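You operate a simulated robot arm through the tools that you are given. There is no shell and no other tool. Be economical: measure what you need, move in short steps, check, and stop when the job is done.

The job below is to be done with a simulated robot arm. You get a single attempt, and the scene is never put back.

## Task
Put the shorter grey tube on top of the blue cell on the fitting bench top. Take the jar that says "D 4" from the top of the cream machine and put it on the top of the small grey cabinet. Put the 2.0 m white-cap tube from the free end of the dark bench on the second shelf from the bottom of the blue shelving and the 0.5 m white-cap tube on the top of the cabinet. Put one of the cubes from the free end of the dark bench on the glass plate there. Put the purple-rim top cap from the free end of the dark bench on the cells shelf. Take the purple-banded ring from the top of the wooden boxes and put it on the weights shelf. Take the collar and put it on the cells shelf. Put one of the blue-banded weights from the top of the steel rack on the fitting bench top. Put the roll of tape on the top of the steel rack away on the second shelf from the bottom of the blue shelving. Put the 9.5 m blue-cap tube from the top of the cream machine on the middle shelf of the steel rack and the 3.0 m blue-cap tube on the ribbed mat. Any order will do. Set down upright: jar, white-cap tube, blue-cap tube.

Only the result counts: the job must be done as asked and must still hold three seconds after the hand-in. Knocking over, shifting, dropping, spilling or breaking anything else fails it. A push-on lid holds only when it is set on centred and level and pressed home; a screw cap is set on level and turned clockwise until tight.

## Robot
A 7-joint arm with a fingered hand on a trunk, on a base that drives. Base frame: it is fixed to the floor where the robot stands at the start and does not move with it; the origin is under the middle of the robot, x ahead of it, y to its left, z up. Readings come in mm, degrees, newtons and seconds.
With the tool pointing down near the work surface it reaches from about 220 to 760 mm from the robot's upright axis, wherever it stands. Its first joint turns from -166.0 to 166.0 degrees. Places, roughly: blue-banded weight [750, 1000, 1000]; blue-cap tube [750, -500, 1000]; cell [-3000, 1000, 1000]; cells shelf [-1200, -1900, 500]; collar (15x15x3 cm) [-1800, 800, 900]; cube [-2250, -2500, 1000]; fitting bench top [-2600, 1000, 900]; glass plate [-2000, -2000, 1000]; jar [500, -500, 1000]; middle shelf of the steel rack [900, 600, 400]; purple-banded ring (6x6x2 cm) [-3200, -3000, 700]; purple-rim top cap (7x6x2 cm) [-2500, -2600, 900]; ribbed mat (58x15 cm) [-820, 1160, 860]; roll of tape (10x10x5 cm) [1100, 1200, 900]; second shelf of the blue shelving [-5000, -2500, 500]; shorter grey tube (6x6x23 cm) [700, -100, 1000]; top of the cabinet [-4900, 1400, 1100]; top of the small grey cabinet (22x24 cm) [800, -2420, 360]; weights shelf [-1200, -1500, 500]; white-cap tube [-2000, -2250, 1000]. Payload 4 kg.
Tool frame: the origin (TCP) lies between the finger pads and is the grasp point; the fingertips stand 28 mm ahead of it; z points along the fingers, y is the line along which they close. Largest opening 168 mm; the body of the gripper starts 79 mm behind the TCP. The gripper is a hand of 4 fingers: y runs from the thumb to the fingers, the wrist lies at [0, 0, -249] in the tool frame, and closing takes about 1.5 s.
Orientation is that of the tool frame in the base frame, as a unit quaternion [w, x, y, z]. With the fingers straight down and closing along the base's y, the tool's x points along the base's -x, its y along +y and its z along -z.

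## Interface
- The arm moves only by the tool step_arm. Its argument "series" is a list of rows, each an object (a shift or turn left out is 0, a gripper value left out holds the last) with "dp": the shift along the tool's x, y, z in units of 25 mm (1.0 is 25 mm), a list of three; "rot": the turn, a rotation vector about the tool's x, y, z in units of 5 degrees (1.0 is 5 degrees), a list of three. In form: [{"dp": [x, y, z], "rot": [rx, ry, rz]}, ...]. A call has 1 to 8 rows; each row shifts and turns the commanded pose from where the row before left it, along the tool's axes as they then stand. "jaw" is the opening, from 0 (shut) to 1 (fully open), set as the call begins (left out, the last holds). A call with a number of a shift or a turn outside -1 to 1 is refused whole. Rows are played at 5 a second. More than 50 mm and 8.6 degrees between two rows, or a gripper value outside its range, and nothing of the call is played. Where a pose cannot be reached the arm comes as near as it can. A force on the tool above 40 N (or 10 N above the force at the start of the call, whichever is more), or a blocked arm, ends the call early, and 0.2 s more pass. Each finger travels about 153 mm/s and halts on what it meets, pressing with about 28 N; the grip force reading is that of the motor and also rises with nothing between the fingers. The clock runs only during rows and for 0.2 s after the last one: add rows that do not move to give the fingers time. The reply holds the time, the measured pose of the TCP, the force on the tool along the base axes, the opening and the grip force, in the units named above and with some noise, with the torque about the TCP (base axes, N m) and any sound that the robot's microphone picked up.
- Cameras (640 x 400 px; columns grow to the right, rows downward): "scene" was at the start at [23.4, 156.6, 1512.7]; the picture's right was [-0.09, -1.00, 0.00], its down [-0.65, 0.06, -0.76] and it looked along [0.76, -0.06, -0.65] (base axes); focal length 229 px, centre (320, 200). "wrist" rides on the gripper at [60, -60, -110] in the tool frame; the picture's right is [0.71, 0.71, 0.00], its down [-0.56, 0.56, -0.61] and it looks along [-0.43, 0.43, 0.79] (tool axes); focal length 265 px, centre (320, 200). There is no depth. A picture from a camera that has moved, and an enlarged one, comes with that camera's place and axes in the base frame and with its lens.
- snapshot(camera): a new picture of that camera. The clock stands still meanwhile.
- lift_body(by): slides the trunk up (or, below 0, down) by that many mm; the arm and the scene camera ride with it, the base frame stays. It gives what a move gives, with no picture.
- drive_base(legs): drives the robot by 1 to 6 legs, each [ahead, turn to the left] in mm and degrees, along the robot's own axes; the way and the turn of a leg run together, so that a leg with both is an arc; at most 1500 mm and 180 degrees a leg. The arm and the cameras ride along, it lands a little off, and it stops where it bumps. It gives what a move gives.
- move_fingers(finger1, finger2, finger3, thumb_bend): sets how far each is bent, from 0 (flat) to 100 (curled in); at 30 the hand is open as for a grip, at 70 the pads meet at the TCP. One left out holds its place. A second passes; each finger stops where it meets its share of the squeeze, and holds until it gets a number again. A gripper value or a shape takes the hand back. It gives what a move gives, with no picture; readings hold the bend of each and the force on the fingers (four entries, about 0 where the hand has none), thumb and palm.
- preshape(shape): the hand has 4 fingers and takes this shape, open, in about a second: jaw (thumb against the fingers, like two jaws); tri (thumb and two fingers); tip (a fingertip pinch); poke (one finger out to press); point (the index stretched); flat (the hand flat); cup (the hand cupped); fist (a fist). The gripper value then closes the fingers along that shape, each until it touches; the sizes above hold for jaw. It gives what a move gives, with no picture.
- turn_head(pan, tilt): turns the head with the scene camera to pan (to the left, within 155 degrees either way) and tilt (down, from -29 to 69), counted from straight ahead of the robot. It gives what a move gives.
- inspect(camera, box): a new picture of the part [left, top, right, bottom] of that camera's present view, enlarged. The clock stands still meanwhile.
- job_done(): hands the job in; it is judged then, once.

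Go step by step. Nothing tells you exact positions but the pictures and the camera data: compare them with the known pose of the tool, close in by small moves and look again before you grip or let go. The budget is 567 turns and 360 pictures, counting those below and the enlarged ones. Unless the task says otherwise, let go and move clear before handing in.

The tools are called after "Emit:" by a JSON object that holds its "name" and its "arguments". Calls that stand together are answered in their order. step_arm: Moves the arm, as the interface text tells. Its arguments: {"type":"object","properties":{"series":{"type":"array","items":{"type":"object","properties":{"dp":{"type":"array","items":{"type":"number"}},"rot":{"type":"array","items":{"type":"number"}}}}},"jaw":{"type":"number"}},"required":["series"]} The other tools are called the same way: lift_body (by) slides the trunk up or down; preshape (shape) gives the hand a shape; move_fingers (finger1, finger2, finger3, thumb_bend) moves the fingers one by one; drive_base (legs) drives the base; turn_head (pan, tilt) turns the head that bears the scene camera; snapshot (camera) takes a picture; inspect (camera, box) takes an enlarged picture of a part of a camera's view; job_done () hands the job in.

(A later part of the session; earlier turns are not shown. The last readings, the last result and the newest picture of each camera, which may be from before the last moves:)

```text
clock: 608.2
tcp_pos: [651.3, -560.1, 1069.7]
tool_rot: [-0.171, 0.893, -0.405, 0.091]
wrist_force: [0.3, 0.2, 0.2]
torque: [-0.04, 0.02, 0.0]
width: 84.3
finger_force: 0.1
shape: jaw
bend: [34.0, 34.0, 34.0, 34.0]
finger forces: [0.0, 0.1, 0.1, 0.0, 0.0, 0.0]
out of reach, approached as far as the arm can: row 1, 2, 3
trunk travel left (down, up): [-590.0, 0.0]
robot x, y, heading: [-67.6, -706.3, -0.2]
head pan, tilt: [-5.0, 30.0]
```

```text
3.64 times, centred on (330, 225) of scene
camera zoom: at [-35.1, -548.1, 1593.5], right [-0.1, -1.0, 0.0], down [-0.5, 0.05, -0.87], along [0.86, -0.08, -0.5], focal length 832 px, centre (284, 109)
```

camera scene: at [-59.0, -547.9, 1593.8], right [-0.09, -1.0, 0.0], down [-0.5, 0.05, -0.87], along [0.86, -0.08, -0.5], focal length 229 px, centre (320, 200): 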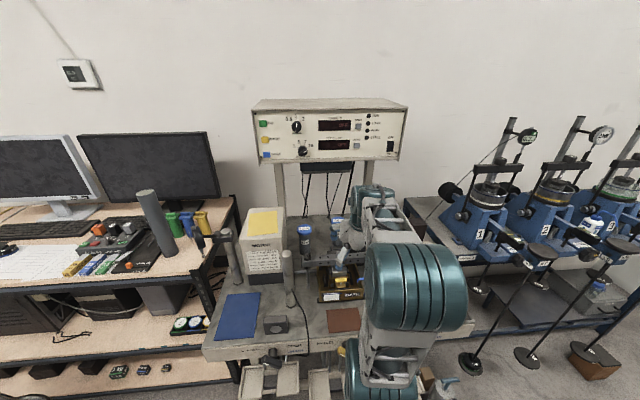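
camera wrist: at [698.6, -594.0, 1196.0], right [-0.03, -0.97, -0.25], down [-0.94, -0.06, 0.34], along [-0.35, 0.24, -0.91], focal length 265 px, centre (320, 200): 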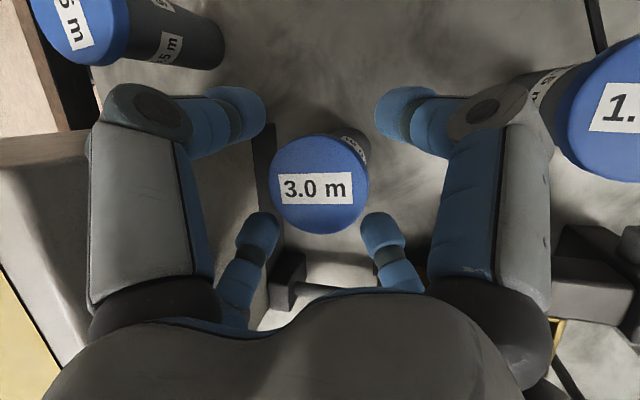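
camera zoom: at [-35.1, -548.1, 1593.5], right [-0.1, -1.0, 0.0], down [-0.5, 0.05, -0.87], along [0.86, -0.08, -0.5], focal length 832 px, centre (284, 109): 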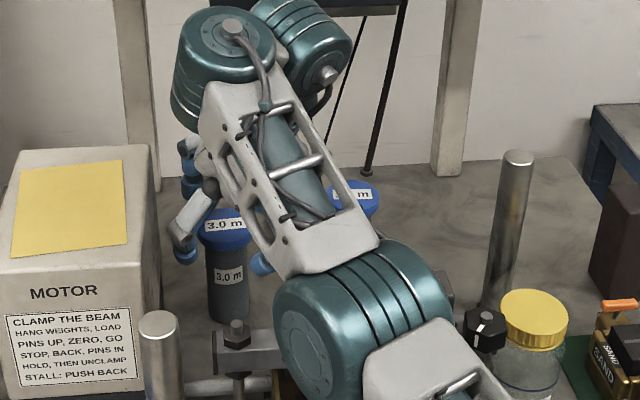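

At the reach limit: I lift a little, pull the hand back 45 mm and drive the base 45 mm closer.

Emit:
{"name": "step_arm", "arguments": {"series": [{"dp": [0.02, -0.28, -0.64]}, {"dp": [0.02, -0.28, -0.64]}, {"dp": [-0.59, 0.62, -0.28]}, {"dp": [-0.59, 0.62, -0.28]}]}}

Emit:
{"name": "drive_base", "arguments": {"legs": [[50, 0]]}}

Emit:
{"name": "snapshot", "arguments": {"camera": "wrist"}}

```text
clock: 609.2
tcp_pos: [607.0, -562.0, 1105.7]
tool_rot: [-0.177, 0.892, -0.404, 0.095]
wrist_force: [0.3, 0.0, -0.5]
torque: [-0.01, 0.0, 0.0]
width: 84.1
finger_force: 0.1
shape: jaw
bend: [34.0, 34.0, 34.0, 34.0]
finger forces: [0.0, 0.1, 0.0, 0.1, 0.0, 0.1]
trunk travel left (down, up): [-590.0, 0.0]
robot x, y, heading: [-65.5, -704.5, -0.6]
head pan, tilt: [-5.0, 30.0]
```

```text
clock: 610.1
tcp_pos: [656.4, -560.7, 1104.0]
tool_rot: [-0.177, 0.893, -0.404, 0.095]
wrist_force: [0.1, -0.2, 0.3]
torque: [-0.04, 0.01, 0.02]
width: 84.2
finger_force: 0.0
shape: jaw
bend: [34.0, 34.0, 34.0, 34.0]
finger forces: [0.0, 0.0, 0.0, 0.0, 0.1, 0.0]
trunk travel left (down, up): [-590.0, 0.0]
robot x, y, heading: [-18.2, -704.6, -0.9]
head pan, tilt: [-5.0, 30.0]
```

```text
132 pictures are left
camera wrist: at [702.5, -594.8, 1231.0], right [-0.02, -0.97, -0.26], down [-0.94, -0.07, 0.33], along [-0.34, 0.25, -0.91], focal length 265 px, centre (320, 200)
```

wrist: 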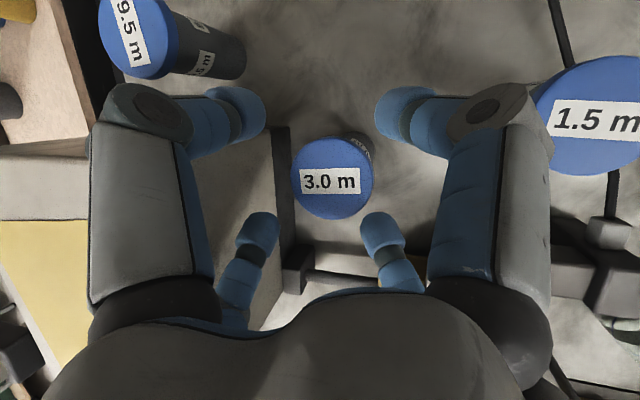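

Emit:
{"name": "step_arm", "arguments": {"series": [{"dp": [-0.082, 0.4, 0.955]}, {"dp": [-0.082, 0.4, 0.955]}, {"dp": [-0.082, 0.4, 0.955]}, {}]}}

Emit:
{"name": "snapshot", "arguments": {"camera": "wrist"}}

```text
clock: 611.1
tcp_pos: [653.1, -555.9, 1069.6]
tool_rot: [-0.169, 0.894, -0.405, 0.092]
wrist_force: [0.1, -0.7, 0.6]
torque: [0.0, 0.01, -0.05]
width: 84.3
finger_force: 0.0
shape: jaw
bend: [34.0, 34.0, 34.0, 34.0]
finger forces: [0.0, 0.1, 0.0, 0.0, 0.1, 0.0]
out of reach, approached as far as the arm can: row 2, 3
trunk travel left (down, up): [-590.0, 0.0]
robot x, y, heading: [-20.2, -705.8, -0.6]
head pan, tilt: [-5.0, 30.0]
```

```text
131 pictures are left
camera wrist: at [700.0, -589.1, 1195.1], right [-0.03, -0.97, -0.25], down [-0.94, -0.06, 0.34], along [-0.35, 0.24, -0.91], focal length 265 px, centre (320, 200)
```

wrist: 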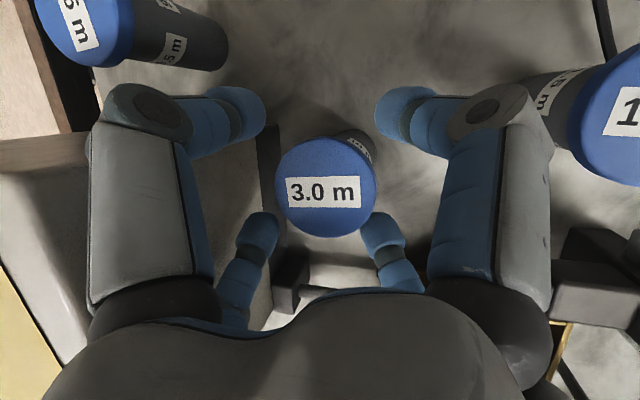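

The arm is at a joint limit vertically here, so I lower with the trunk instead.

Emit:
{"name": "lift_body", "arguments": {"by": -40}}

Emit:
{"name": "snapshot", "arguments": {"camera": "wrist"}}

Emit:
{"name": "inspect", "arguments": {"camera": "scene", "box": [250, 160, 410, 290]}}

```text
clock: 611.9
tcp_pos: [652.2, -556.4, 1029.0]
tool_rot: [-0.17, 0.894, -0.404, 0.092]
wrist_force: [1.2, -1.1, 0.4]
torque: [0.02, -0.01, 0.02]
width: 84.2
finger_force: 0.2
shape: jaw
bend: [34.0, 34.0, 34.0, 34.0]
finger forces: [0.0, 0.1, 0.0, 0.0, 0.0, 0.0]
trunk travel left (down, up): [-550.0, 40.0]
robot x, y, heading: [-17.9, -704.2, -0.7]
head pan, tilt: [-5.0, 30.0]
```

```text
130 pictures are left
camera wrist: at [699.8, -589.0, 1155.3], right [-0.02, -0.97, -0.25], down [-0.94, -0.06, 0.34], along [-0.35, 0.24, -0.91], focal length 265 px, centre (320, 200)
```

wrist: 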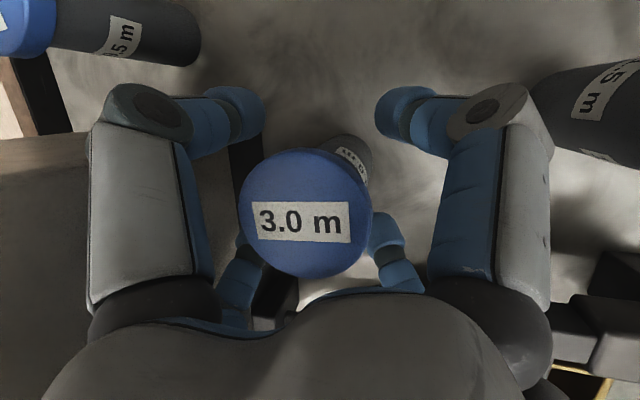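

```text
3.08 times, centred on (330, 225) of scene
camera zoom: at [13.8, -548.4, 1553.5], right [-0.1, -1.0, 0.0], down [-0.5, 0.05, -0.87], along [0.86, -0.08, -0.5], focal length 704 px, centre (289, 123)
```

zoom: 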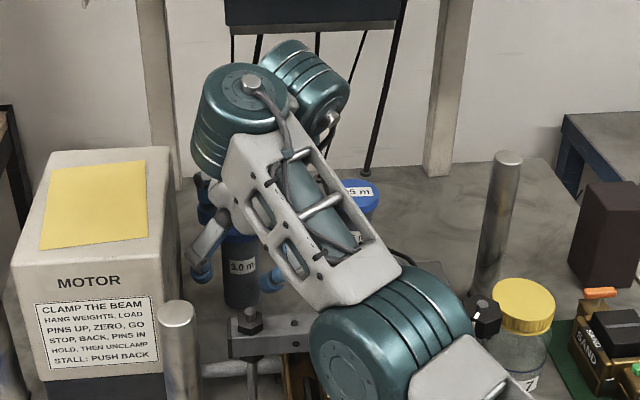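

Emit:
{"name": "lift_body", "arguments": {"by": -27}}

Emit:
{"name": "snapshot", "arguments": {"camera": "wrist"}}

```text
clock: 612.6
tcp_pos: [652.6, -556.5, 1001.9]
tool_rot: [-0.17, 0.894, -0.404, 0.091]
wrist_force: [-0.1, -0.3, 0.1]
torque: [0.03, -0.04, -0.02]
width: 84.4
finger_force: 0.0
shape: jaw
bend: [34.0, 34.0, 34.0, 34.0]
finger forces: [0.0, 0.0, 0.0, 0.0, 0.0, 0.0]
trunk travel left (down, up): [-523.0, 67.0]
robot x, y, heading: [-16.3, -704.8, -0.6]
head pan, tilt: [-5.0, 30.0]
```

```text
128 pictures are left
camera wrist: at [699.9, -589.0, 1128.3], right [-0.02, -0.97, -0.25], down [-0.94, -0.06, 0.34], along [-0.35, 0.24, -0.91], focal length 265 px, centre (320, 200)
```

wrist: 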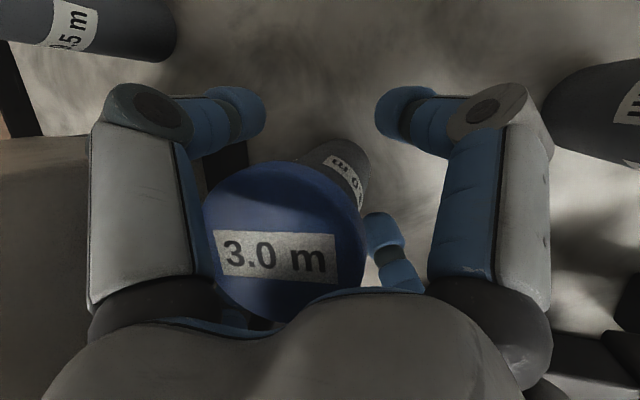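

Emit:
{"name": "step_arm", "arguments": {"series": [{}, {}, {}, {}, {}], "jaw": 0}}

Emit:
{"name": "snapshot", "arguments": {"camera": "wrist"}}

```text
clock: 613.8
tcp_pos: [653.0, -556.2, 1002.0]
tool_rot: [-0.17, 0.894, -0.403, 0.092]
wrist_force: [-1.1, -0.7, 3.2]
torque: [-0.09, 0.15, -0.01]
width: 40.5
finger_force: 28.1
shape: jaw
bend: [77.0, 79.0, 77.0, 52.0]
finger forces: [25.6, 24.6, 25.5, 0.0, 22.6, 0.0]
trunk travel left (down, up): [-523.0, 67.0]
robot x, y, heading: [-14.0, -702.2, -0.3]
head pan, tilt: [-5.0, 30.0]
```

```text
127 pictures are left
camera wrist: at [699.7, -589.2, 1128.6], right [-0.02, -0.97, -0.25], down [-0.94, -0.06, 0.34], along [-0.35, 0.24, -0.91], focal length 265 px, centre (320, 200)
```

wrist: 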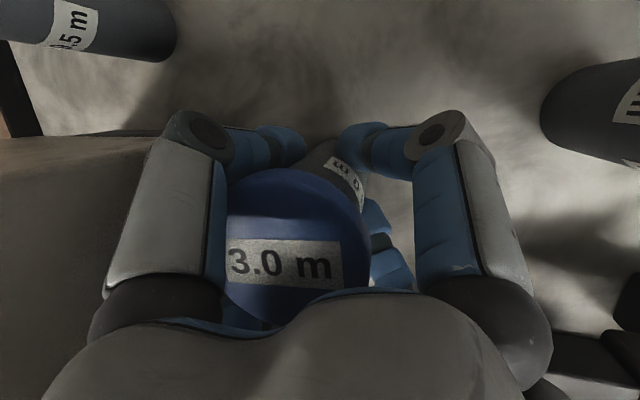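

Gripped on the body. I lift with trunk and arm until the tube clears the clamp, then back out.

Emit:
{"name": "lift_body", "arguments": {"by": 67}}

Emit:
{"name": "step_arm", "arguments": {"series": [{"dp": [0.0275, -0.378, -0.923]}, {"dp": [0.0275, -0.378, -0.923]}, {"dp": [0.0275, -0.378, -0.923]}, {"dp": [0.0275, -0.378, -0.923]}, {"dp": [0.0275, -0.378, -0.923]}]}}

Emit:
{"name": "snapshot", "arguments": {"camera": "wrist"}}

Emit:
{"name": "snapshot", "arguments": {"camera": "scene"}}

```text
clock: 614.9
tcp_pos: [653.4, -556.0, 1069.9]
tool_rot: [-0.17, 0.894, -0.404, 0.091]
wrist_force: [1.2, -0.3, -1.5]
torque: [0.0, 0.03, 0.0]
width: 40.2
finger_force: 27.3
shape: jaw
bend: [77.0, 79.0, 77.0, 52.0]
finger forces: [25.4, 22.5, 25.4, 0.0, 20.7, 0.0]
trunk travel left (down, up): [-590.0, 0.0]
robot x, y, heading: [-14.4, -704.1, -0.7]
head pan, tilt: [-5.0, 30.0]
```

```text
clock: 616.1
tcp_pos: [652.9, -554.4, 1194.7]
tool_rot: [-0.17, 0.894, -0.404, 0.092]
wrist_force: [-0.2, 0.0, -2.3]
torque: [-0.01, 0.0, -0.02]
width: 40.1
finger_force: 27.9
shape: jaw
bend: [77.0, 79.0, 77.0, 52.0]
finger forces: [25.6, 22.7, 25.4, 0.1, 20.0, 0.1]
trunk travel left (down, up): [-590.0, 0.0]
robot x, y, heading: [-17.7, -705.2, -0.7]
head pan, tilt: [-5.0, 30.0]
```

```text
126 pictures are left
camera wrist: at [700.1, -587.5, 1320.6], right [-0.02, -0.97, -0.25], down [-0.94, -0.06, 0.34], along [-0.35, 0.24, -0.91], focal length 265 px, centre (320, 200)
```

wrist: 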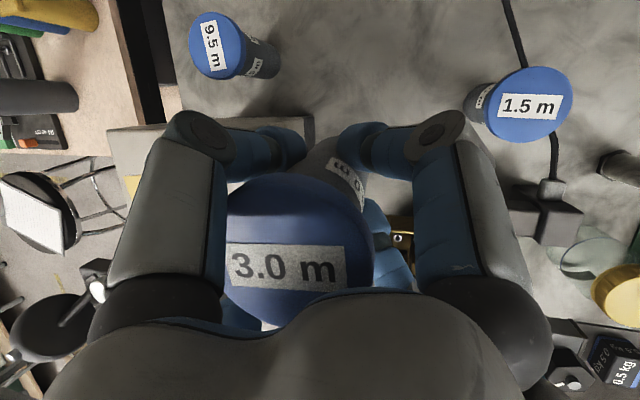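

```text
125 pictures are left
camera scene: at [13.9, -547.8, 1593.4], right [-0.1, -1.0, 0.0], down [-0.5, 0.05, -0.87], along [0.86, -0.08, -0.5], focal length 229 px, centre (320, 200)
```

scene: 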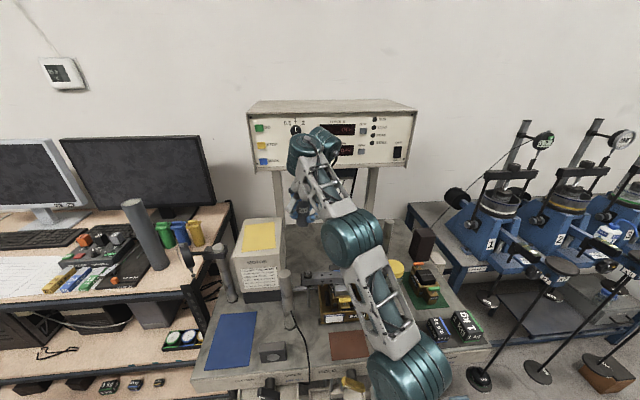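

Emit:
{"name": "step_arm", "arguments": {"series": [{"dp": [0.9, 0.73, -0.29]}, {"dp": [0.9, 0.73, -0.29]}]}}

Emit:
{"name": "drive_base", "arguments": {"legs": [[-350, 0], [0, 85.5], [1500, 0], [400, 0], [0, 95]]}}

Emit:
{"name": "turn_head", "arguments": {"pan": -5, "tilt": 40}}

Emit:
{"name": "snapshot", "arguments": {"camera": "scene"}}

Emit:
{"name": "snapshot", "arguments": {"camera": "wrist"}}

```text
clock: 616.7
tcp_pos: [653.4, -616.2, 1194.6]
tool_rot: [-0.17, 0.894, -0.405, 0.091]
wrist_force: [0.3, 0.7, -2.6]
torque: [0.05, -0.02, -0.02]
width: 40.2
finger_force: 27.9
shape: jaw
bend: [77.0, 79.0, 77.0, 52.0]
finger forces: [25.8, 22.7, 25.4, 0.1, 19.9, 0.0]
trunk travel left (down, up): [-590.0, 0.0]
robot x, y, heading: [-18.5, -703.7, -0.6]
head pan, tilt: [-5.0, 30.0]
```

```text
clock: 635.9
tcp_pos: [-918.0, 1088.9, 1194.4]
tool_rot: [-0.086, 0.377, 0.906, -0.173]
wrist_force: [0.1, -0.2, -2.5]
torque: [0.03, 0.02, -0.02]
width: 39.6
finger_force: 27.6
shape: jaw
bend: [77.0, 79.0, 77.0, 52.0]
finger forces: [25.5, 21.5, 24.9, 0.0, 19.8, 0.0]
trunk travel left (down, up): [-590.0, 0.0]
robot x, y, heading: [-253.9, 1219.8, -177.0]
head pan, tilt: [-5.0, 30.0]
```

```text
clock: 636.6
tcp_pos: [-918.3, 1090.3, 1194.2]
tool_rot: [-0.086, 0.377, 0.906, -0.173]
wrist_force: [0.2, -0.7, -2.7]
torque: [0.0, 0.02, -0.01]
width: 39.9
finger_force: 28.1
shape: jaw
bend: [77.0, 79.0, 77.0, 52.0]
finger forces: [25.6, 21.5, 24.9, 0.0, 19.8, 0.0]
trunk travel left (down, up): [-590.0, 0.0]
robot x, y, heading: [-250.9, 1217.8, -177.0]
head pan, tilt: [-5.0, 40.0]
```

```text
124 pictures are left
camera scene: at [-272.5, 1062.5, 1578.2], right [0.04, 1.0, 0.0], down [0.64, -0.02, -0.77], along [-0.77, 0.03, -0.64], focal length 229 px, centre (320, 200)
```

scene: 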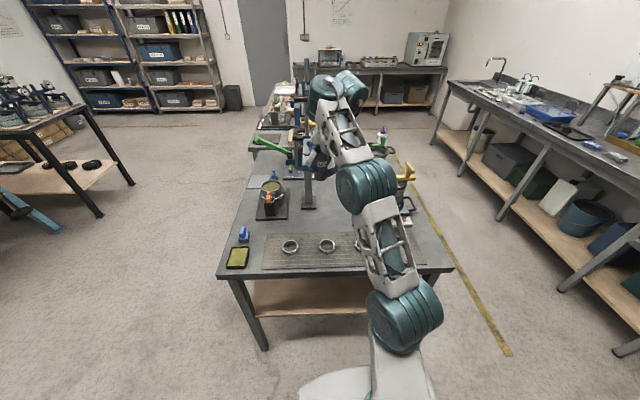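

```text
123 pictures are left
camera wrist: at [-969.0, 1120.8, 1320.7], right [-0.03, 0.97, -0.25], down [0.93, 0.12, 0.34], along [0.36, -0.22, -0.91], focal length 265 px, centre (320, 200)
```

wrist: 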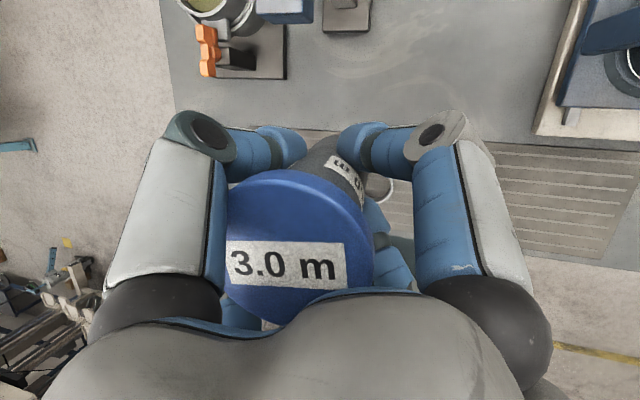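

The free, ring-less part of the ribbed mat is to the right, around (−820, 1370). I move the tube over it.

Emit:
{"name": "step_arm", "arguments": {"series": [{"dp": [0.476, 0.9, -0.355]}, {"dp": [0.476, 0.9, -0.355]}, {"dp": [0.476, 0.9, -0.355]}, {"dp": [0.476, 0.9, -0.355]}, {"dp": [0.476, 0.9, -0.355]}, {"dp": [0.476, 0.9, -0.355]}, {"dp": [0.476, 0.9, -0.355]}, {"dp": [0.476, 0.9, -0.355]}]}}

Emit:
{"name": "step_arm", "arguments": {"series": [{"dp": [0.476, 0.9, -0.355]}, {"dp": [0.476, 0.9, -0.355]}, {"dp": [0.476, 0.9, -0.355]}, {}]}}

Emit:
{"name": "snapshot", "arguments": {"camera": "wrist"}}

Emit:
{"name": "turn_head", "arguments": {"pan": -15, "tilt": 45}}

Emit:
{"name": "snapshot", "arguments": {"camera": "scene"}}

```text
clock: 638.4
tcp_pos: [-846.0, 1293.9, 1193.5]
tool_rot: [-0.086, 0.377, 0.906, -0.173]
wrist_force: [0.1, 0.6, -1.7]
torque: [0.02, -0.02, 0.03]
width: 39.8
finger_force: 28.7
shape: jaw
bend: [77.0, 79.0, 77.0, 53.0]
finger forces: [25.6, 21.6, 25.0, 0.0, 19.8, 0.0]
trunk travel left (down, up): [-590.0, 0.0]
robot x, y, heading: [-255.3, 1220.2, -176.9]
head pan, tilt: [-5.0, 40.0]
```

```text
clock: 639.4
tcp_pos: [-819.6, 1371.3, 1196.3]
tool_rot: [-0.086, 0.377, 0.906, -0.172]
wrist_force: [-0.9, -0.1, -2.8]
torque: [-0.02, 0.0, -0.03]
width: 39.6
finger_force: 28.2
shape: jaw
bend: [77.0, 79.0, 77.0, 53.0]
finger forces: [25.6, 21.8, 25.0, 0.0, 19.8, 0.1]
trunk travel left (down, up): [-590.0, 0.0]
robot x, y, heading: [-254.3, 1215.3, -176.9]
head pan, tilt: [-5.0, 40.0]
```

```text
122 pictures are left
camera wrist: at [-870.9, 1402.1, 1321.9], right [-0.03, 0.97, -0.25], down [0.93, 0.12, 0.34], along [0.36, -0.22, -0.91], focal length 265 px, centre (320, 200)
```

wrist: 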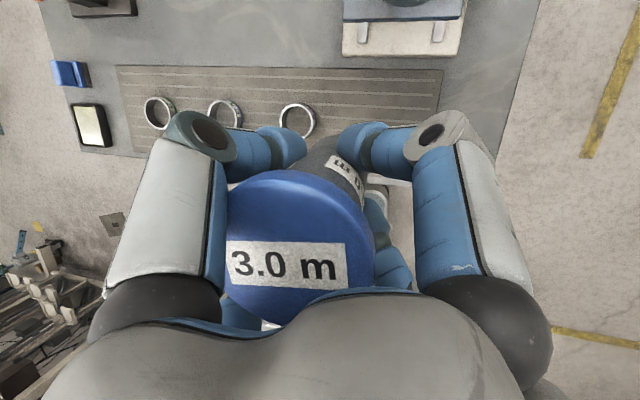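

```text
clock: 640.1
tcp_pos: [-819.2, 1372.3, 1196.1]
tool_rot: [-0.087, 0.377, 0.906, -0.173]
wrist_force: [-0.9, 0.1, -2.9]
torque: [-0.02, -0.01, 0.01]
width: 39.9
finger_force: 27.8
shape: jaw
bend: [77.0, 79.0, 77.0, 53.0]
finger forces: [25.5, 21.8, 25.0, 0.0, 19.7, 0.2]
trunk travel left (down, up): [-590.0, 0.0]
robot x, y, heading: [-256.3, 1218.2, -177.1]
head pan, tilt: [-15.0, 45.0]
```

```text
121 pictures are left
camera scene: at [-267.0, 1076.7, 1571.0], right [0.21, 0.98, 0.0], down [0.69, -0.15, -0.71], along [-0.69, 0.15, -0.71], focal length 229 px, centre (320, 200)
```

scene: 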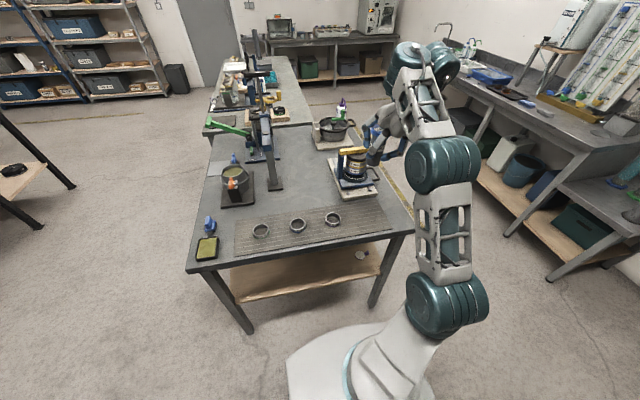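

Emit:
{"name": "step_arm", "arguments": {"series": [{"dp": [0.25, -0.55, 0.23]}, {}]}}

Emit:
{"name": "lift_body", "arguments": {"by": -230}}

Emit:
{"name": "snapshot", "arguments": {"camera": "wrist"}}

Emit:
{"name": "snapshot", "arguments": {"camera": "scene"}}

```text
clock: 640.7
tcp_pos: [-833.5, 1364.9, 1195.4]
tool_rot: [-0.087, 0.377, 0.906, -0.174]
wrist_force: [0.1, -0.5, -2.6]
torque: [0.01, -0.05, -0.01]
width: 39.6
finger_force: 27.9
shape: jaw
bend: [77.0, 79.0, 77.0, 53.0]
finger forces: [25.6, 21.9, 25.0, 0.1, 19.8, 0.0]
trunk travel left (down, up): [-590.0, 0.0]
robot x, y, heading: [-256.5, 1218.7, -177.0]
head pan, tilt: [-15.0, 45.0]
```

```text
clock: 643.2
tcp_pos: [-833.0, 1365.0, 965.0]
tool_rot: [-0.087, 0.377, 0.906, -0.173]
wrist_force: [-0.3, 0.5, -2.4]
torque: [0.02, 0.01, 0.04]
width: 39.8
finger_force: 27.7
shape: jaw
bend: [77.0, 79.0, 77.0, 53.0]
finger forces: [25.6, 22.0, 25.1, 0.0, 19.7, 0.1]
trunk travel left (down, up): [-360.0, 230.0]
robot x, y, heading: [-252.3, 1215.4, -176.8]
head pan, tilt: [-15.0, 45.0]
```

```text
120 pictures are left
camera wrist: at [-884.9, 1395.5, 1091.8], right [-0.03, 0.97, -0.25], down [0.93, 0.12, 0.34], along [0.36, -0.22, -0.91], focal length 265 px, centre (320, 200)
```

wrist: 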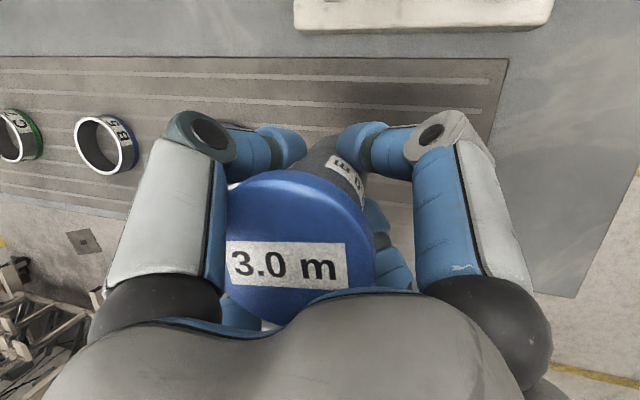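

```text
119 pictures are left
camera scene: at [-266.9, 1076.7, 1341.0], right [0.21, 0.98, 0.0], down [0.69, -0.15, -0.71], along [-0.69, 0.15, -0.71], focal length 229 px, centre (320, 200)
```

scene: 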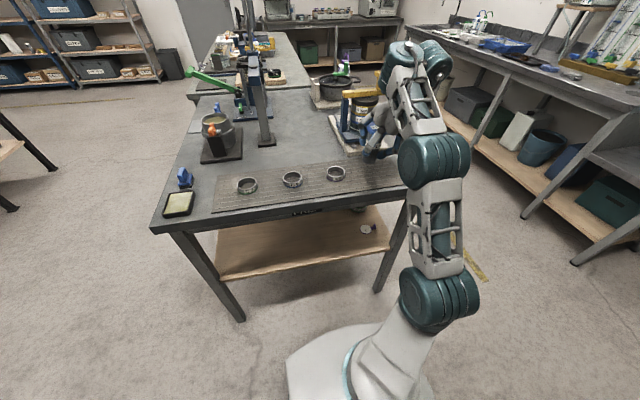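

Emit:
{"name": "lift_body", "arguments": {"by": -14}}

Emit:
{"name": "lift_body", "arguments": {"by": -4}}

Emit:
{"name": "lift_body", "arguments": {"by": -3}}

```text
clock: 643.8
tcp_pos: [-834.1, 1364.1, 952.1]
tool_rot: [-0.087, 0.377, 0.906, -0.172]
wrist_force: [0.1, -1.0, -1.9]
torque: [-0.04, 0.0, -0.01]
width: 40.0
finger_force: 27.4
shape: jaw
bend: [77.0, 79.0, 77.0, 53.0]
finger forces: [25.6, 21.9, 25.1, 0.0, 19.6, 0.0]
trunk travel left (down, up): [-346.0, 244.0]
robot x, y, heading: [-257.4, 1219.1, -177.1]
head pan, tilt: [-15.0, 45.0]
```

```text
clock: 644.3
tcp_pos: [-833.3, 1364.5, 948.0]
tool_rot: [-0.086, 0.377, 0.906, -0.173]
wrist_force: [0.0, -0.6, -2.6]
torque: [0.02, -0.02, -0.04]
width: 39.9
finger_force: 28.3
shape: jaw
bend: [77.0, 79.0, 77.0, 53.0]
finger forces: [25.5, 21.9, 25.0, 0.0, 19.5, 0.0]
trunk travel left (down, up): [-342.0, 248.0]
robot x, y, heading: [-252.0, 1218.6, -177.2]
head pan, tilt: [-15.0, 45.0]
```

```text
clock: 644.8
tcp_pos: [-834.3, 1364.6, 945.3]
tool_rot: [-0.087, 0.377, 0.906, -0.173]
wrist_force: [-0.9, 0.1, -2.3]
torque: [0.0, -0.01, 0.02]
width: 39.6
finger_force: 28.1
shape: jaw
bend: [77.0, 79.0, 77.0, 53.0]
finger forces: [25.7, 21.9, 24.9, 0.0, 19.6, 0.1]
trunk travel left (down, up): [-339.0, 251.0]
robot x, y, heading: [-258.6, 1216.2, -177.0]
head pan, tilt: [-15.0, 45.0]
```

Emit:
{"name": "lift_body", "arguments": {"by": -3}}

Emit:
{"name": "lift_body", "arguments": {"by": -3}}

Emit:
{"name": "lift_body", "arguments": {"by": -3}}

Emit:
{"name": "inspect", "arguments": {"camera": "scene", "box": [310, 90, 430, 200]}}

```text
clock: 645.4
tcp_pos: [-833.5, 1365.2, 941.4]
tool_rot: [-0.087, 0.377, 0.906, -0.173]
wrist_force: [0.9, 0.0, -2.3]
torque: [0.01, 0.01, 0.02]
width: 39.7
finger_force: 27.9
shape: jaw
bend: [77.0, 79.0, 77.0, 53.0]
finger forces: [25.6, 21.9, 25.1, 0.0, 19.6, 0.0]
trunk travel left (down, up): [-336.0, 254.0]
robot x, y, heading: [-250.8, 1220.8, -177.0]
head pan, tilt: [-15.0, 45.0]
```

```text
clock: 645.9
tcp_pos: [-833.4, 1364.2, 939.0]
tool_rot: [-0.086, 0.377, 0.906, -0.172]
wrist_force: [0.6, 0.7, -2.9]
torque: [-0.02, 0.0, 0.0]
width: 39.5
finger_force: 28.4
shape: jaw
bend: [77.0, 79.0, 77.0, 53.0]
finger forces: [25.7, 21.9, 25.0, 0.0, 19.5, 0.0]
trunk travel left (down, up): [-333.0, 257.0]
robot x, y, heading: [-249.0, 1218.2, -177.0]
head pan, tilt: [-15.0, 45.0]
```

```text
clock: 646.4
tcp_pos: [-833.7, 1364.6, 935.2]
tool_rot: [-0.087, 0.377, 0.906, -0.174]
wrist_force: [0.5, 0.0, -2.2]
torque: [0.01, -0.01, -0.01]
width: 39.7
finger_force: 27.7
shape: jaw
bend: [77.0, 79.0, 77.0, 53.0]
finger forces: [25.5, 21.9, 25.1, 0.0, 19.5, 0.0]
trunk travel left (down, up): [-330.0, 260.0]
robot x, y, heading: [-256.4, 1217.8, -177.1]
head pan, tilt: [-15.0, 45.0]
```

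```text
3.64 times, centred on (370, 145) of scene
camera zoom: at [-266.9, 1076.7, 1310.9], right [0.21, 0.98, 0.0], down [0.69, -0.15, -0.71], along [-0.69, 0.15, -0.71], focal length 832 px, centre (138, 400)
```

zoom: 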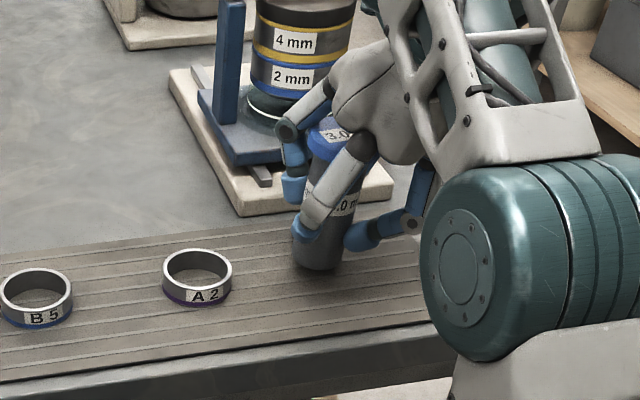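

Emit:
{"name": "lift_body", "arguments": {"by": -4}}

Emit:
{"name": "lift_body", "arguments": {"by": -3}}

Emit:
{"name": "lift_body", "arguments": {"by": -3}}

```text
clock: 646.9
tcp_pos: [-833.4, 1365.6, 931.5]
tool_rot: [-0.087, 0.377, 0.906, -0.172]
wrist_force: [0.1, 0.5, -2.2]
torque: [0.02, 0.01, 0.01]
width: 39.5
finger_force: 27.9
shape: jaw
bend: [77.0, 79.0, 77.0, 53.0]
finger forces: [25.6, 21.8, 25.0, 0.0, 19.6, 0.0]
trunk travel left (down, up): [-326.0, 264.0]
robot x, y, heading: [-259.7, 1219.3, -177.0]
head pan, tilt: [-15.0, 45.0]
```

```text
clock: 647.4
tcp_pos: [-833.6, 1363.3, 929.2]
tool_rot: [-0.086, 0.376, 0.906, -0.173]
wrist_force: [-0.2, 0.6, -3.2]
torque: [0.03, 0.03, -0.01]
width: 40.1
finger_force: 28.5
shape: jaw
bend: [77.0, 79.0, 77.0, 53.0]
finger forces: [25.6, 21.9, 25.1, 0.0, 19.6, 0.1]
trunk travel left (down, up): [-323.0, 267.0]
robot x, y, heading: [-250.1, 1217.4, -177.2]
head pan, tilt: [-15.0, 45.0]
```

```text
clock: 648.0
tcp_pos: [-832.9, 1364.3, 926.8]
tool_rot: [-0.087, 0.377, 0.906, -0.173]
wrist_force: [-2.3, 0.4, 6.5]
torque: [0.08, -0.04, 0.01]
width: 39.9
finger_force: 28.1
shape: jaw
bend: [77.0, 79.0, 77.0, 53.0]
finger forces: [26.8, 23.4, 25.6, 0.0, 21.0, 0.0]
trunk travel left (down, up): [-320.0, 270.0]
robot x, y, heading: [-250.5, 1216.5, -177.0]
head pan, tilt: [-15.0, 45.0]
```

Supported. I open and lift the hand straight off.

Emit:
{"name": "step_arm", "arguments": {"series": [{}, {}, {}, {}], "jaw": 0.5}}

Emit:
{"name": "inspect", "arguments": {"camera": "scene", "box": [310, 90, 430, 200]}}

Emit:
{"name": "snapshot", "arguments": {"camera": "wrist"}}

```text
clock: 649.0
tcp_pos: [-834.1, 1364.7, 926.7]
tool_rot: [-0.087, 0.377, 0.906, -0.172]
wrist_force: [-0.1, -0.2, 0.0]
torque: [0.0, 0.01, 0.0]
width: 83.2
finger_force: 0.2
shape: jaw
bend: [34.0, 34.0, 34.0, 34.0]
finger forces: [0.1, 0.1, 0.1, 0.0, 0.0, 0.0]
trunk travel left (down, up): [-320.0, 270.0]
robot x, y, heading: [-253.9, 1215.1, -177.1]
head pan, tilt: [-15.0, 45.0]
```

```text
3.64 times, centred on (370, 145) of scene
camera zoom: at [-266.7, 1076.6, 1301.0], right [0.21, 0.98, 0.0], down [0.69, -0.15, -0.71], along [-0.69, 0.15, -0.71], focal length 832 px, centre (138, 400)
```

zoom: 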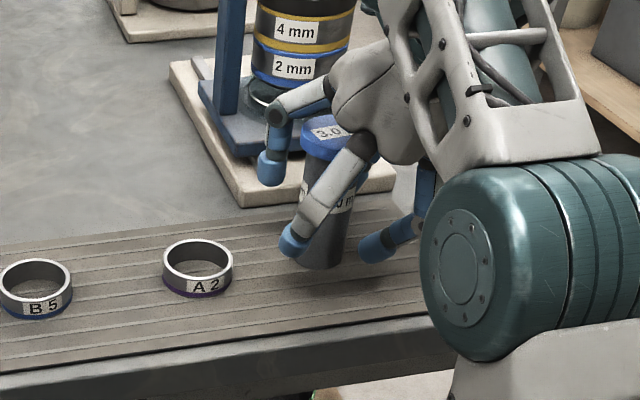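

```text
116 pictures are left
camera wrist: at [-884.8, 1395.4, 1051.8], right [-0.03, 0.97, -0.25], down [0.93, 0.12, 0.34], along [0.36, -0.22, -0.91], focal length 265 px, centre (320, 200)
```

wrist: 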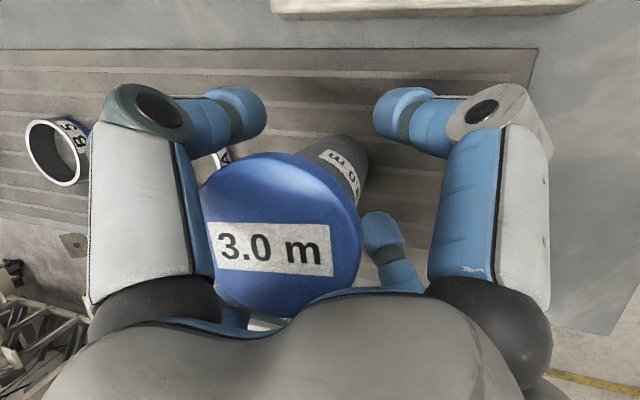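

Emit:
{"name": "step_arm", "arguments": {"series": [{}, {}], "jaw": 0.56}}

Emit:
{"name": "lift_body", "arguments": {"by": 50}}

Emit:
{"name": "lift_body", "arguments": {"by": 220}}

Emit:
{"name": "inspect", "arguments": {"camera": "scene", "box": [290, 100, 450, 230]}}

```text
clock: 649.6
tcp_pos: [-833.0, 1364.1, 926.2]
tool_rot: [-0.087, 0.376, 0.906, -0.173]
wrist_force: [-0.2, 0.2, 0.4]
torque: [0.04, 0.02, -0.03]
width: 93.1
finger_force: 0.1
shape: jaw
bend: [32.0, 32.0, 32.0, 32.0]
finger forces: [0.0, 0.0, 0.1, 0.0, 0.0, 0.0]
trunk travel left (down, up): [-320.0, 270.0]
robot x, y, heading: [-251.4, 1216.2, -177.1]
head pan, tilt: [-15.0, 45.0]
```

```text
clock: 650.5
tcp_pos: [-833.2, 1364.3, 975.7]
tool_rot: [-0.086, 0.378, 0.906, -0.173]
wrist_force: [0.0, -0.5, -0.8]
torque: [0.0, 0.03, 0.02]
width: 93.5
finger_force: 0.0
shape: jaw
bend: [32.0, 32.0, 32.0, 32.0]
finger forces: [0.0, 0.0, 0.1, 0.0, 0.0, 0.0]
trunk travel left (down, up): [-370.0, 220.0]
robot x, y, heading: [-252.8, 1217.9, -177.0]
head pan, tilt: [-15.0, 45.0]
```

```text
clock: 652.8
tcp_pos: [-833.9, 1363.9, 1196.0]
tool_rot: [-0.086, 0.377, 0.906, -0.172]
wrist_force: [0.0, -0.4, -0.7]
torque: [0.03, 0.02, 0.02]
width: 93.4
finger_force: 0.1
shape: jaw
bend: [32.0, 32.0, 32.0, 32.0]
finger forces: [0.0, 0.0, 0.0, 0.0, 0.0, 0.1]
trunk travel left (down, up): [-590.0, 0.0]
robot x, y, heading: [-256.1, 1217.6, -177.1]
head pan, tilt: [-15.0, 45.0]
```

```text
3.08 times, centred on (370, 165) of scene
camera zoom: at [-266.8, 1076.7, 1570.9], right [0.21, 0.98, 0.0], down [0.69, -0.15, -0.71], along [-0.69, 0.15, -0.71], focal length 704 px, centre (166, 308)
```

zoom: 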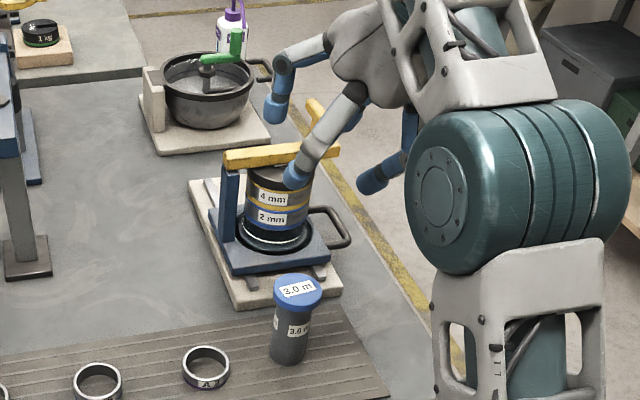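

The 3.0 m tube stands on the mat. Next the rack top: I turn round and drive up to its left part, past the stool.

Emit:
{"name": "drive_base", "arguments": {"legs": [[0, 177], [420, 0]]}}

Emit:
{"name": "turn_head", "arguments": {"pan": 5, "tilt": 35}}

Emit:
{"name": "snapshot", "arguments": {"camera": "scene"}}

```text
clock: 662.5
tcp_pos: [729.5, 994.9, 1195.8]
tool_rot: [-0.168, 0.888, -0.418, 0.094]
wrist_force: [-0.6, -0.5, 0.2]
torque: [0.01, -0.01, 0.01]
width: 93.8
finger_force: 0.0
shape: jaw
bend: [32.0, 32.0, 32.0, 32.0]
finger forces: [0.0, 0.1, 0.1, 0.0, 0.0, 0.0]
trunk travel left (down, up): [-590.0, 0.0]
robot x, y, heading: [170.1, 1205.0, -7.8]
head pan, tilt: [-15.0, 45.0]
```

```text
clock: 663.4
tcp_pos: [729.9, 996.4, 1195.3]
tool_rot: [-0.168, 0.887, -0.419, 0.094]
wrist_force: [-0.5, 0.4, 0.1]
torque: [0.0, 0.03, 0.0]
width: 94.1
finger_force: 0.1
shape: jaw
bend: [32.0, 32.0, 32.0, 32.0]
finger forces: [0.1, 0.0, 0.0, 0.0, 0.0, 0.0]
trunk travel left (down, up): [-590.0, 0.0]
robot x, y, heading: [168.2, 1203.5, -8.0]
head pan, tilt: [5.0, 35.0]
```

```text
114 pictures are left
camera scene: at [217.6, 1370.3, 1585.7], right [-0.05, -1.0, 0.0], down [-0.57, 0.03, -0.82], along [0.82, -0.04, -0.57], focal length 229 px, centre (320, 200)
```

scene: 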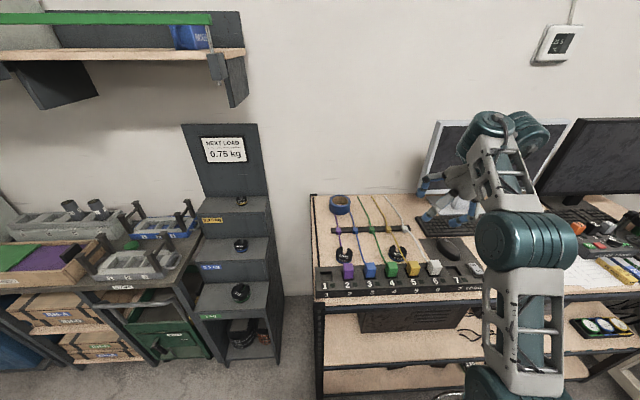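

Emit:
{"name": "inspect", "arguments": {"camera": "scene", "box": [305, 185, 485, 305]}}

```text
3.33 times, centred on (395, 245) of scene
camera zoom: at [217.6, 1370.3, 1585.7], right [-0.05, -1.0, 0.0], down [-0.57, 0.03, -0.82], along [0.82, -0.04, -0.57], focal length 762 px, centre (70, 50)
```

zoom: 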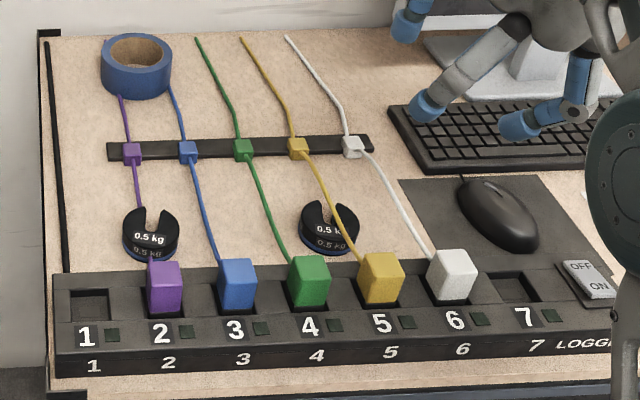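

Two 0.5 kg blue-banded weights lie at about (803, 1249) and (798, 1044); the tape roll is at (1091, 1228). I'll take the left weight: level the tool vertical and swing over it.

Emit:
{"name": "step_arm", "arguments": {"series": [{"rot": [-0.885, -0.06, 0]}, {"rot": [-0.885, -0.06, 0]}, {"rot": [-0.885, -0.06, 0]}, {"rot": [-0.885, -0.06, 0]}, {"rot": [-0.885, -0.06, 0]}], "jaw": 0.62}}

Emit:
{"name": "drive_base", "arguments": {"legs": [[0, 24], [35, 0]]}}

Emit:
{"name": "snapshot", "arguments": {"camera": "wrist"}}

```text
clock: 664.6
tcp_pos: [730.8, 996.9, 1196.3]
tool_rot: [-0.001, 0.905, -0.426, 0.0]
wrist_force: [-0.2, 0.5, 0.2]
torque: [0.02, 0.0, -0.03]
width: 103.8
finger_force: 0.0
shape: jaw
bend: [29.0, 29.0, 29.0, 29.0]
finger forces: [0.0, 0.1, 0.0, 0.0, 0.0, 0.1]
trunk travel left (down, up): [-590.0, 0.0]
robot x, y, heading: [167.3, 1203.1, -7.9]
head pan, tilt: [5.0, 35.0]
```

```text
clock: 666.7
tcp_pos: [800.2, 1250.7, 1194.4]
tool_rot: [-0.001, 0.973, -0.231, 0.0]
wrist_force: [0.2, -0.1, 0.2]
torque: [0.01, 0.03, -0.03]
width: 103.6
finger_force: 0.1
shape: jaw
bend: [29.0, 29.0, 29.0, 29.0]
finger forces: [0.0, 0.0, 0.0, 0.1, 0.0, 0.0]
trunk travel left (down, up): [-590.0, 0.0]
robot x, y, heading: [200.6, 1212.6, 16.0]
head pan, tilt: [5.0, 35.0]
```

```text
112 pictures are left
camera wrist: at [880.9, 1277.6, 1304.8], right [0.31, -0.95, 0.0], down [-0.75, -0.25, 0.61], along [-0.58, -0.19, -0.79], focal length 265 px, centre (320, 200)
```

wrist: 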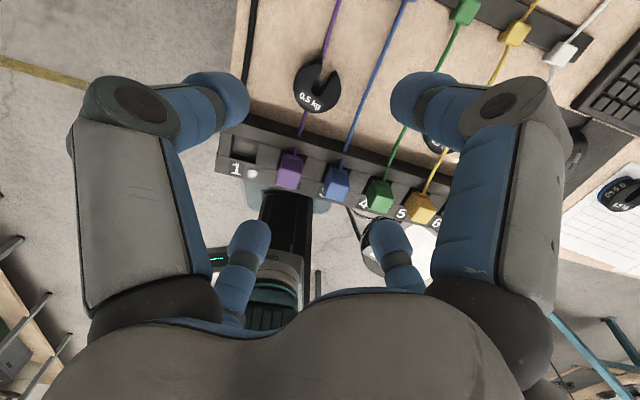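

Emit:
{"name": "step_arm", "arguments": {"series": [{"dp": [-0.5, 0.25, 0]}]}}

Emit:
{"name": "lift_body", "arguments": {"by": -195}}

Emit:
{"name": "snapshot", "arguments": {"camera": "wrist"}}

```text
clock: 667.1
tcp_pos: [785.2, 1251.8, 1196.5]
tool_rot: [-0.001, 0.973, -0.231, 0.0]
wrist_force: [0.4, 0.1, 0.4]
torque: [0.0, 0.0, -0.01]
width: 103.9
finger_force: 0.0
shape: jaw
bend: [29.0, 29.0, 29.0, 29.0]
finger forces: [0.0, 0.0, 0.1, 0.0, 0.0, 0.0]
trunk travel left (down, up): [-590.0, 0.0]
robot x, y, heading: [197.3, 1214.2, 16.1]
head pan, tilt: [5.0, 35.0]
```

```text
clock: 669.2
tcp_pos: [785.5, 1251.4, 1000.1]
tool_rot: [0.0, 0.973, -0.231, 0.001]
wrist_force: [-0.9, -0.3, 0.1]
torque: [-0.02, -0.02, -0.01]
width: 103.5
finger_force: 0.1
shape: jaw
bend: [29.0, 29.0, 29.0, 29.0]
finger forces: [0.0, 0.0, 0.0, 0.0, 0.1, 0.0]
trunk travel left (down, up): [-395.0, 195.0]
robot x, y, heading: [202.7, 1210.5, 16.1]
head pan, tilt: [5.0, 35.0]
```

```text
111 pictures are left
camera wrist: at [865.7, 1277.8, 1110.9], right [0.31, -0.95, 0.0], down [-0.75, -0.25, 0.61], along [-0.58, -0.19, -0.79], focal length 265 px, centre (320, 200)
```

wrist: 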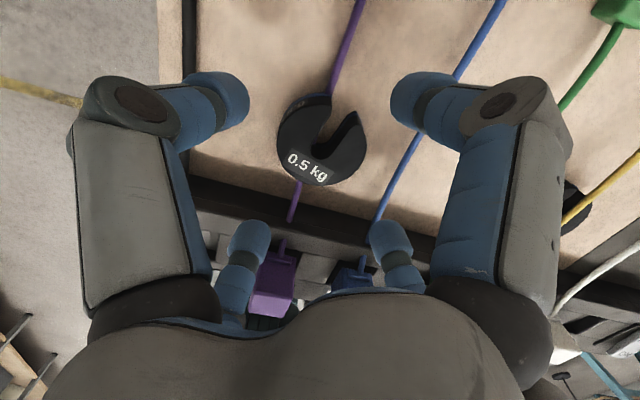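

Emit:
{"name": "lift_body", "arguments": {"by": -62}}

Emit:
{"name": "lift_body", "arguments": {"by": -6}}

Emit:
{"name": "inspect", "arguments": {"camera": "wrist", "box": [180, 60, 460, 300]}}

```text
clock: 670.0
tcp_pos: [787.1, 1251.6, 949.1]
tool_rot: [-0.004, 0.972, -0.234, 0.009]
wrist_force: [3.9, 0.0, 10.8]
torque: [-0.16, 0.49, -0.19]
width: 100.8
finger_force: 0.0
shape: jaw
bend: [29.0, 28.0, 32.0, 29.0]
finger forces: [0.1, 5.1, 9.1, 0.0, 0.0, 0.1]
trunk travel left (down, up): [-339.0, 251.0]
robot x, y, heading: [200.6, 1210.7, 16.3]
head pan, tilt: [5.0, 35.0]
stopped: the force on the tool passed its limit at 56 N (the readings are from after the stop); the commanded pose is now the measured one
```

```text
clock: 670.4
tcp_pos: [788.6, 1250.4, 949.6]
tool_rot: [-0.006, 0.972, -0.236, 0.016]
wrist_force: [2.4, -1.9, 12.1]
torque: [-0.08, 0.54, -0.03]
width: 101.2
finger_force: 0.2
shape: jaw
bend: [29.0, 28.0, 32.0, 29.0]
finger forces: [0.1, 3.8, 9.2, 0.0, 0.1, 0.0]
trunk travel left (down, up): [-336.0, 254.0]
robot x, y, heading: [204.1, 1209.6, 16.2]
head pan, tilt: [5.0, 35.0]
stopped: the force on the tool passed its limit at 48 N (the readings are from after the stop); the commanded pose is now the measured one
```

```text
1.67 times, centred on (320, 180) of wrist
camera zoom: at [865.4, 1276.0, 1062.0], right [0.3, -0.95, 0.01], down [-0.77, -0.24, 0.59], along [-0.56, -0.18, -0.81], focal length 442 px, centre (320, 233)
```

zoom: 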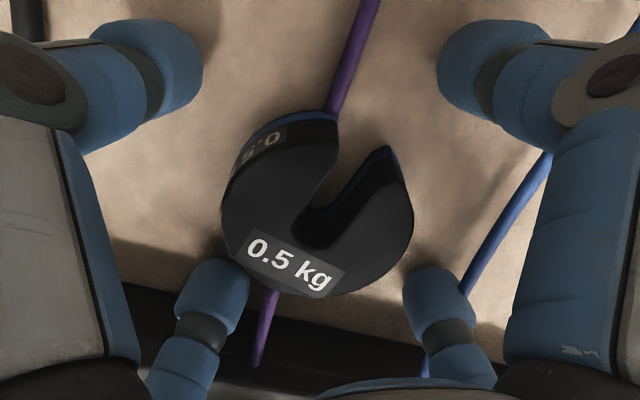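

Two fingers came down on the logger bar; I rise, narrow the opening so they fit between it and the weight, and re-level.

Emit:
{"name": "lift_body", "arguments": {"by": 25}}

Emit:
{"name": "step_arm", "arguments": {"series": [{"rot": [-0.22, -0.32, 0]}, {}, {}], "jaw": 0.47}}

Emit:
{"name": "snapshot", "arguments": {"camera": "wrist"}}

```text
clock: 671.1
tcp_pos: [788.8, 1251.2, 973.7]
tool_rot: [-0.005, 0.972, -0.235, 0.012]
wrist_force: [-0.1, -0.3, 0.4]
torque: [-0.01, -0.03, -0.01]
width: 103.5
finger_force: 0.1
shape: jaw
bend: [29.0, 29.0, 29.0, 29.0]
finger forces: [0.1, 0.0, 0.0, 0.1, 0.0, 0.1]
trunk travel left (down, up): [-361.0, 229.0]
robot x, y, heading: [204.5, 1214.3, 16.1]
head pan, tilt: [5.0, 35.0]
```

```text
clock: 671.9
tcp_pos: [788.4, 1250.9, 973.5]
tool_rot: [0.001, 0.972, -0.234, -0.003]
wrist_force: [0.2, -0.1, 0.2]
torque: [-0.02, 0.01, 0.03]
width: 79.3
finger_force: 0.1
shape: jaw
bend: [36.0, 36.0, 36.0, 36.0]
finger forces: [0.0, 0.0, 0.0, 0.0, 0.0, 0.0]
trunk travel left (down, up): [-361.0, 229.0]
robot x, y, heading: [197.3, 1213.0, 16.2]
head pan, tilt: [5.0, 35.0]
```

```text
109 pictures are left
camera wrist: at [869.7, 1277.0, 1082.7], right [0.31, -0.95, 0.0], down [-0.75, -0.24, 0.62], along [-0.59, -0.19, -0.78], focal length 265 px, centre (320, 200)
```

wrist: 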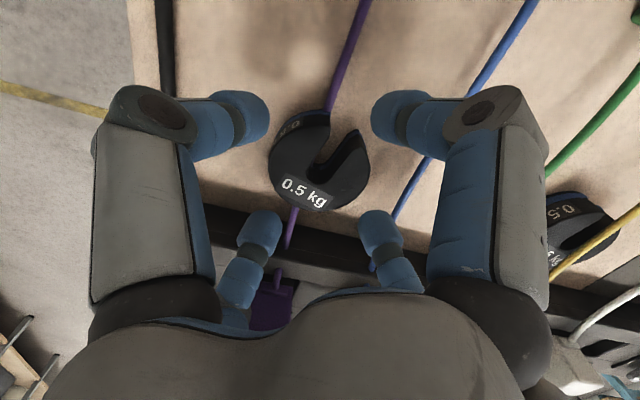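

Emit:
{"name": "step_arm", "arguments": {"series": [{"dp": [-0.08, 0.08, 0]}, {}]}}

Emit:
{"name": "lift_body", "arguments": {"by": -36}}

Emit:
{"name": "lift_body", "arguments": {"by": -4}}

```text
clock: 672.5
tcp_pos: [785.1, 1250.5, 973.3]
tool_rot: [0.001, 0.972, -0.235, -0.003]
wrist_force: [0.5, -0.6, 0.7]
torque: [0.02, 0.02, 0.01]
width: 79.6
finger_force: 0.0
shape: jaw
bend: [36.0, 36.0, 36.0, 36.0]
finger forces: [0.0, 0.0, 0.0, 0.0, 0.0, 0.0]
trunk travel left (down, up): [-361.0, 229.0]
robot x, y, heading: [199.8, 1215.9, 16.0]
head pan, tilt: [5.0, 35.0]
```

```text
clock: 673.2
tcp_pos: [786.3, 1249.0, 948.2]
tool_rot: [-0.002, 0.972, -0.235, 0.007]
wrist_force: [-3.0, -1.6, 16.6]
torque: [-0.12, 0.68, 0.0]
width: 79.8
finger_force: 0.1
shape: jaw
bend: [36.0, 35.0, 80.0, 36.0]
finger forces: [0.1, 7.6, 8.8, 0.1, 0.6, 0.0]
trunk travel left (down, up): [-330.0, 260.0]
robot x, y, heading: [201.4, 1213.4, 16.1]
head pan, tilt: [5.0, 35.0]
stopped: the force on the tool passed its limit at 57 N (the readings are from after the stop); the commanded pose is now the measured one
```

```text
clock: 673.6
tcp_pos: [785.7, 1250.0, 948.9]
tool_rot: [-0.003, 0.972, -0.236, 0.011]
wrist_force: [-2.2, -1.5, 17.3]
torque: [-0.09, 0.76, 0.02]
width: 79.7
finger_force: 0.0
shape: jaw
bend: [36.0, 35.0, 80.0, 36.0]
finger forces: [0.0, 6.5, 11.2, 0.1, 0.0, 0.0]
trunk travel left (down, up): [-327.0, 263.0]
robot x, y, heading: [199.6, 1214.0, 16.1]
head pan, tilt: [5.0, 35.0]
stopped: the force on the tool passed its limit at 46 N (the readings are from after the stop); the commanded pose is now the measured one
```

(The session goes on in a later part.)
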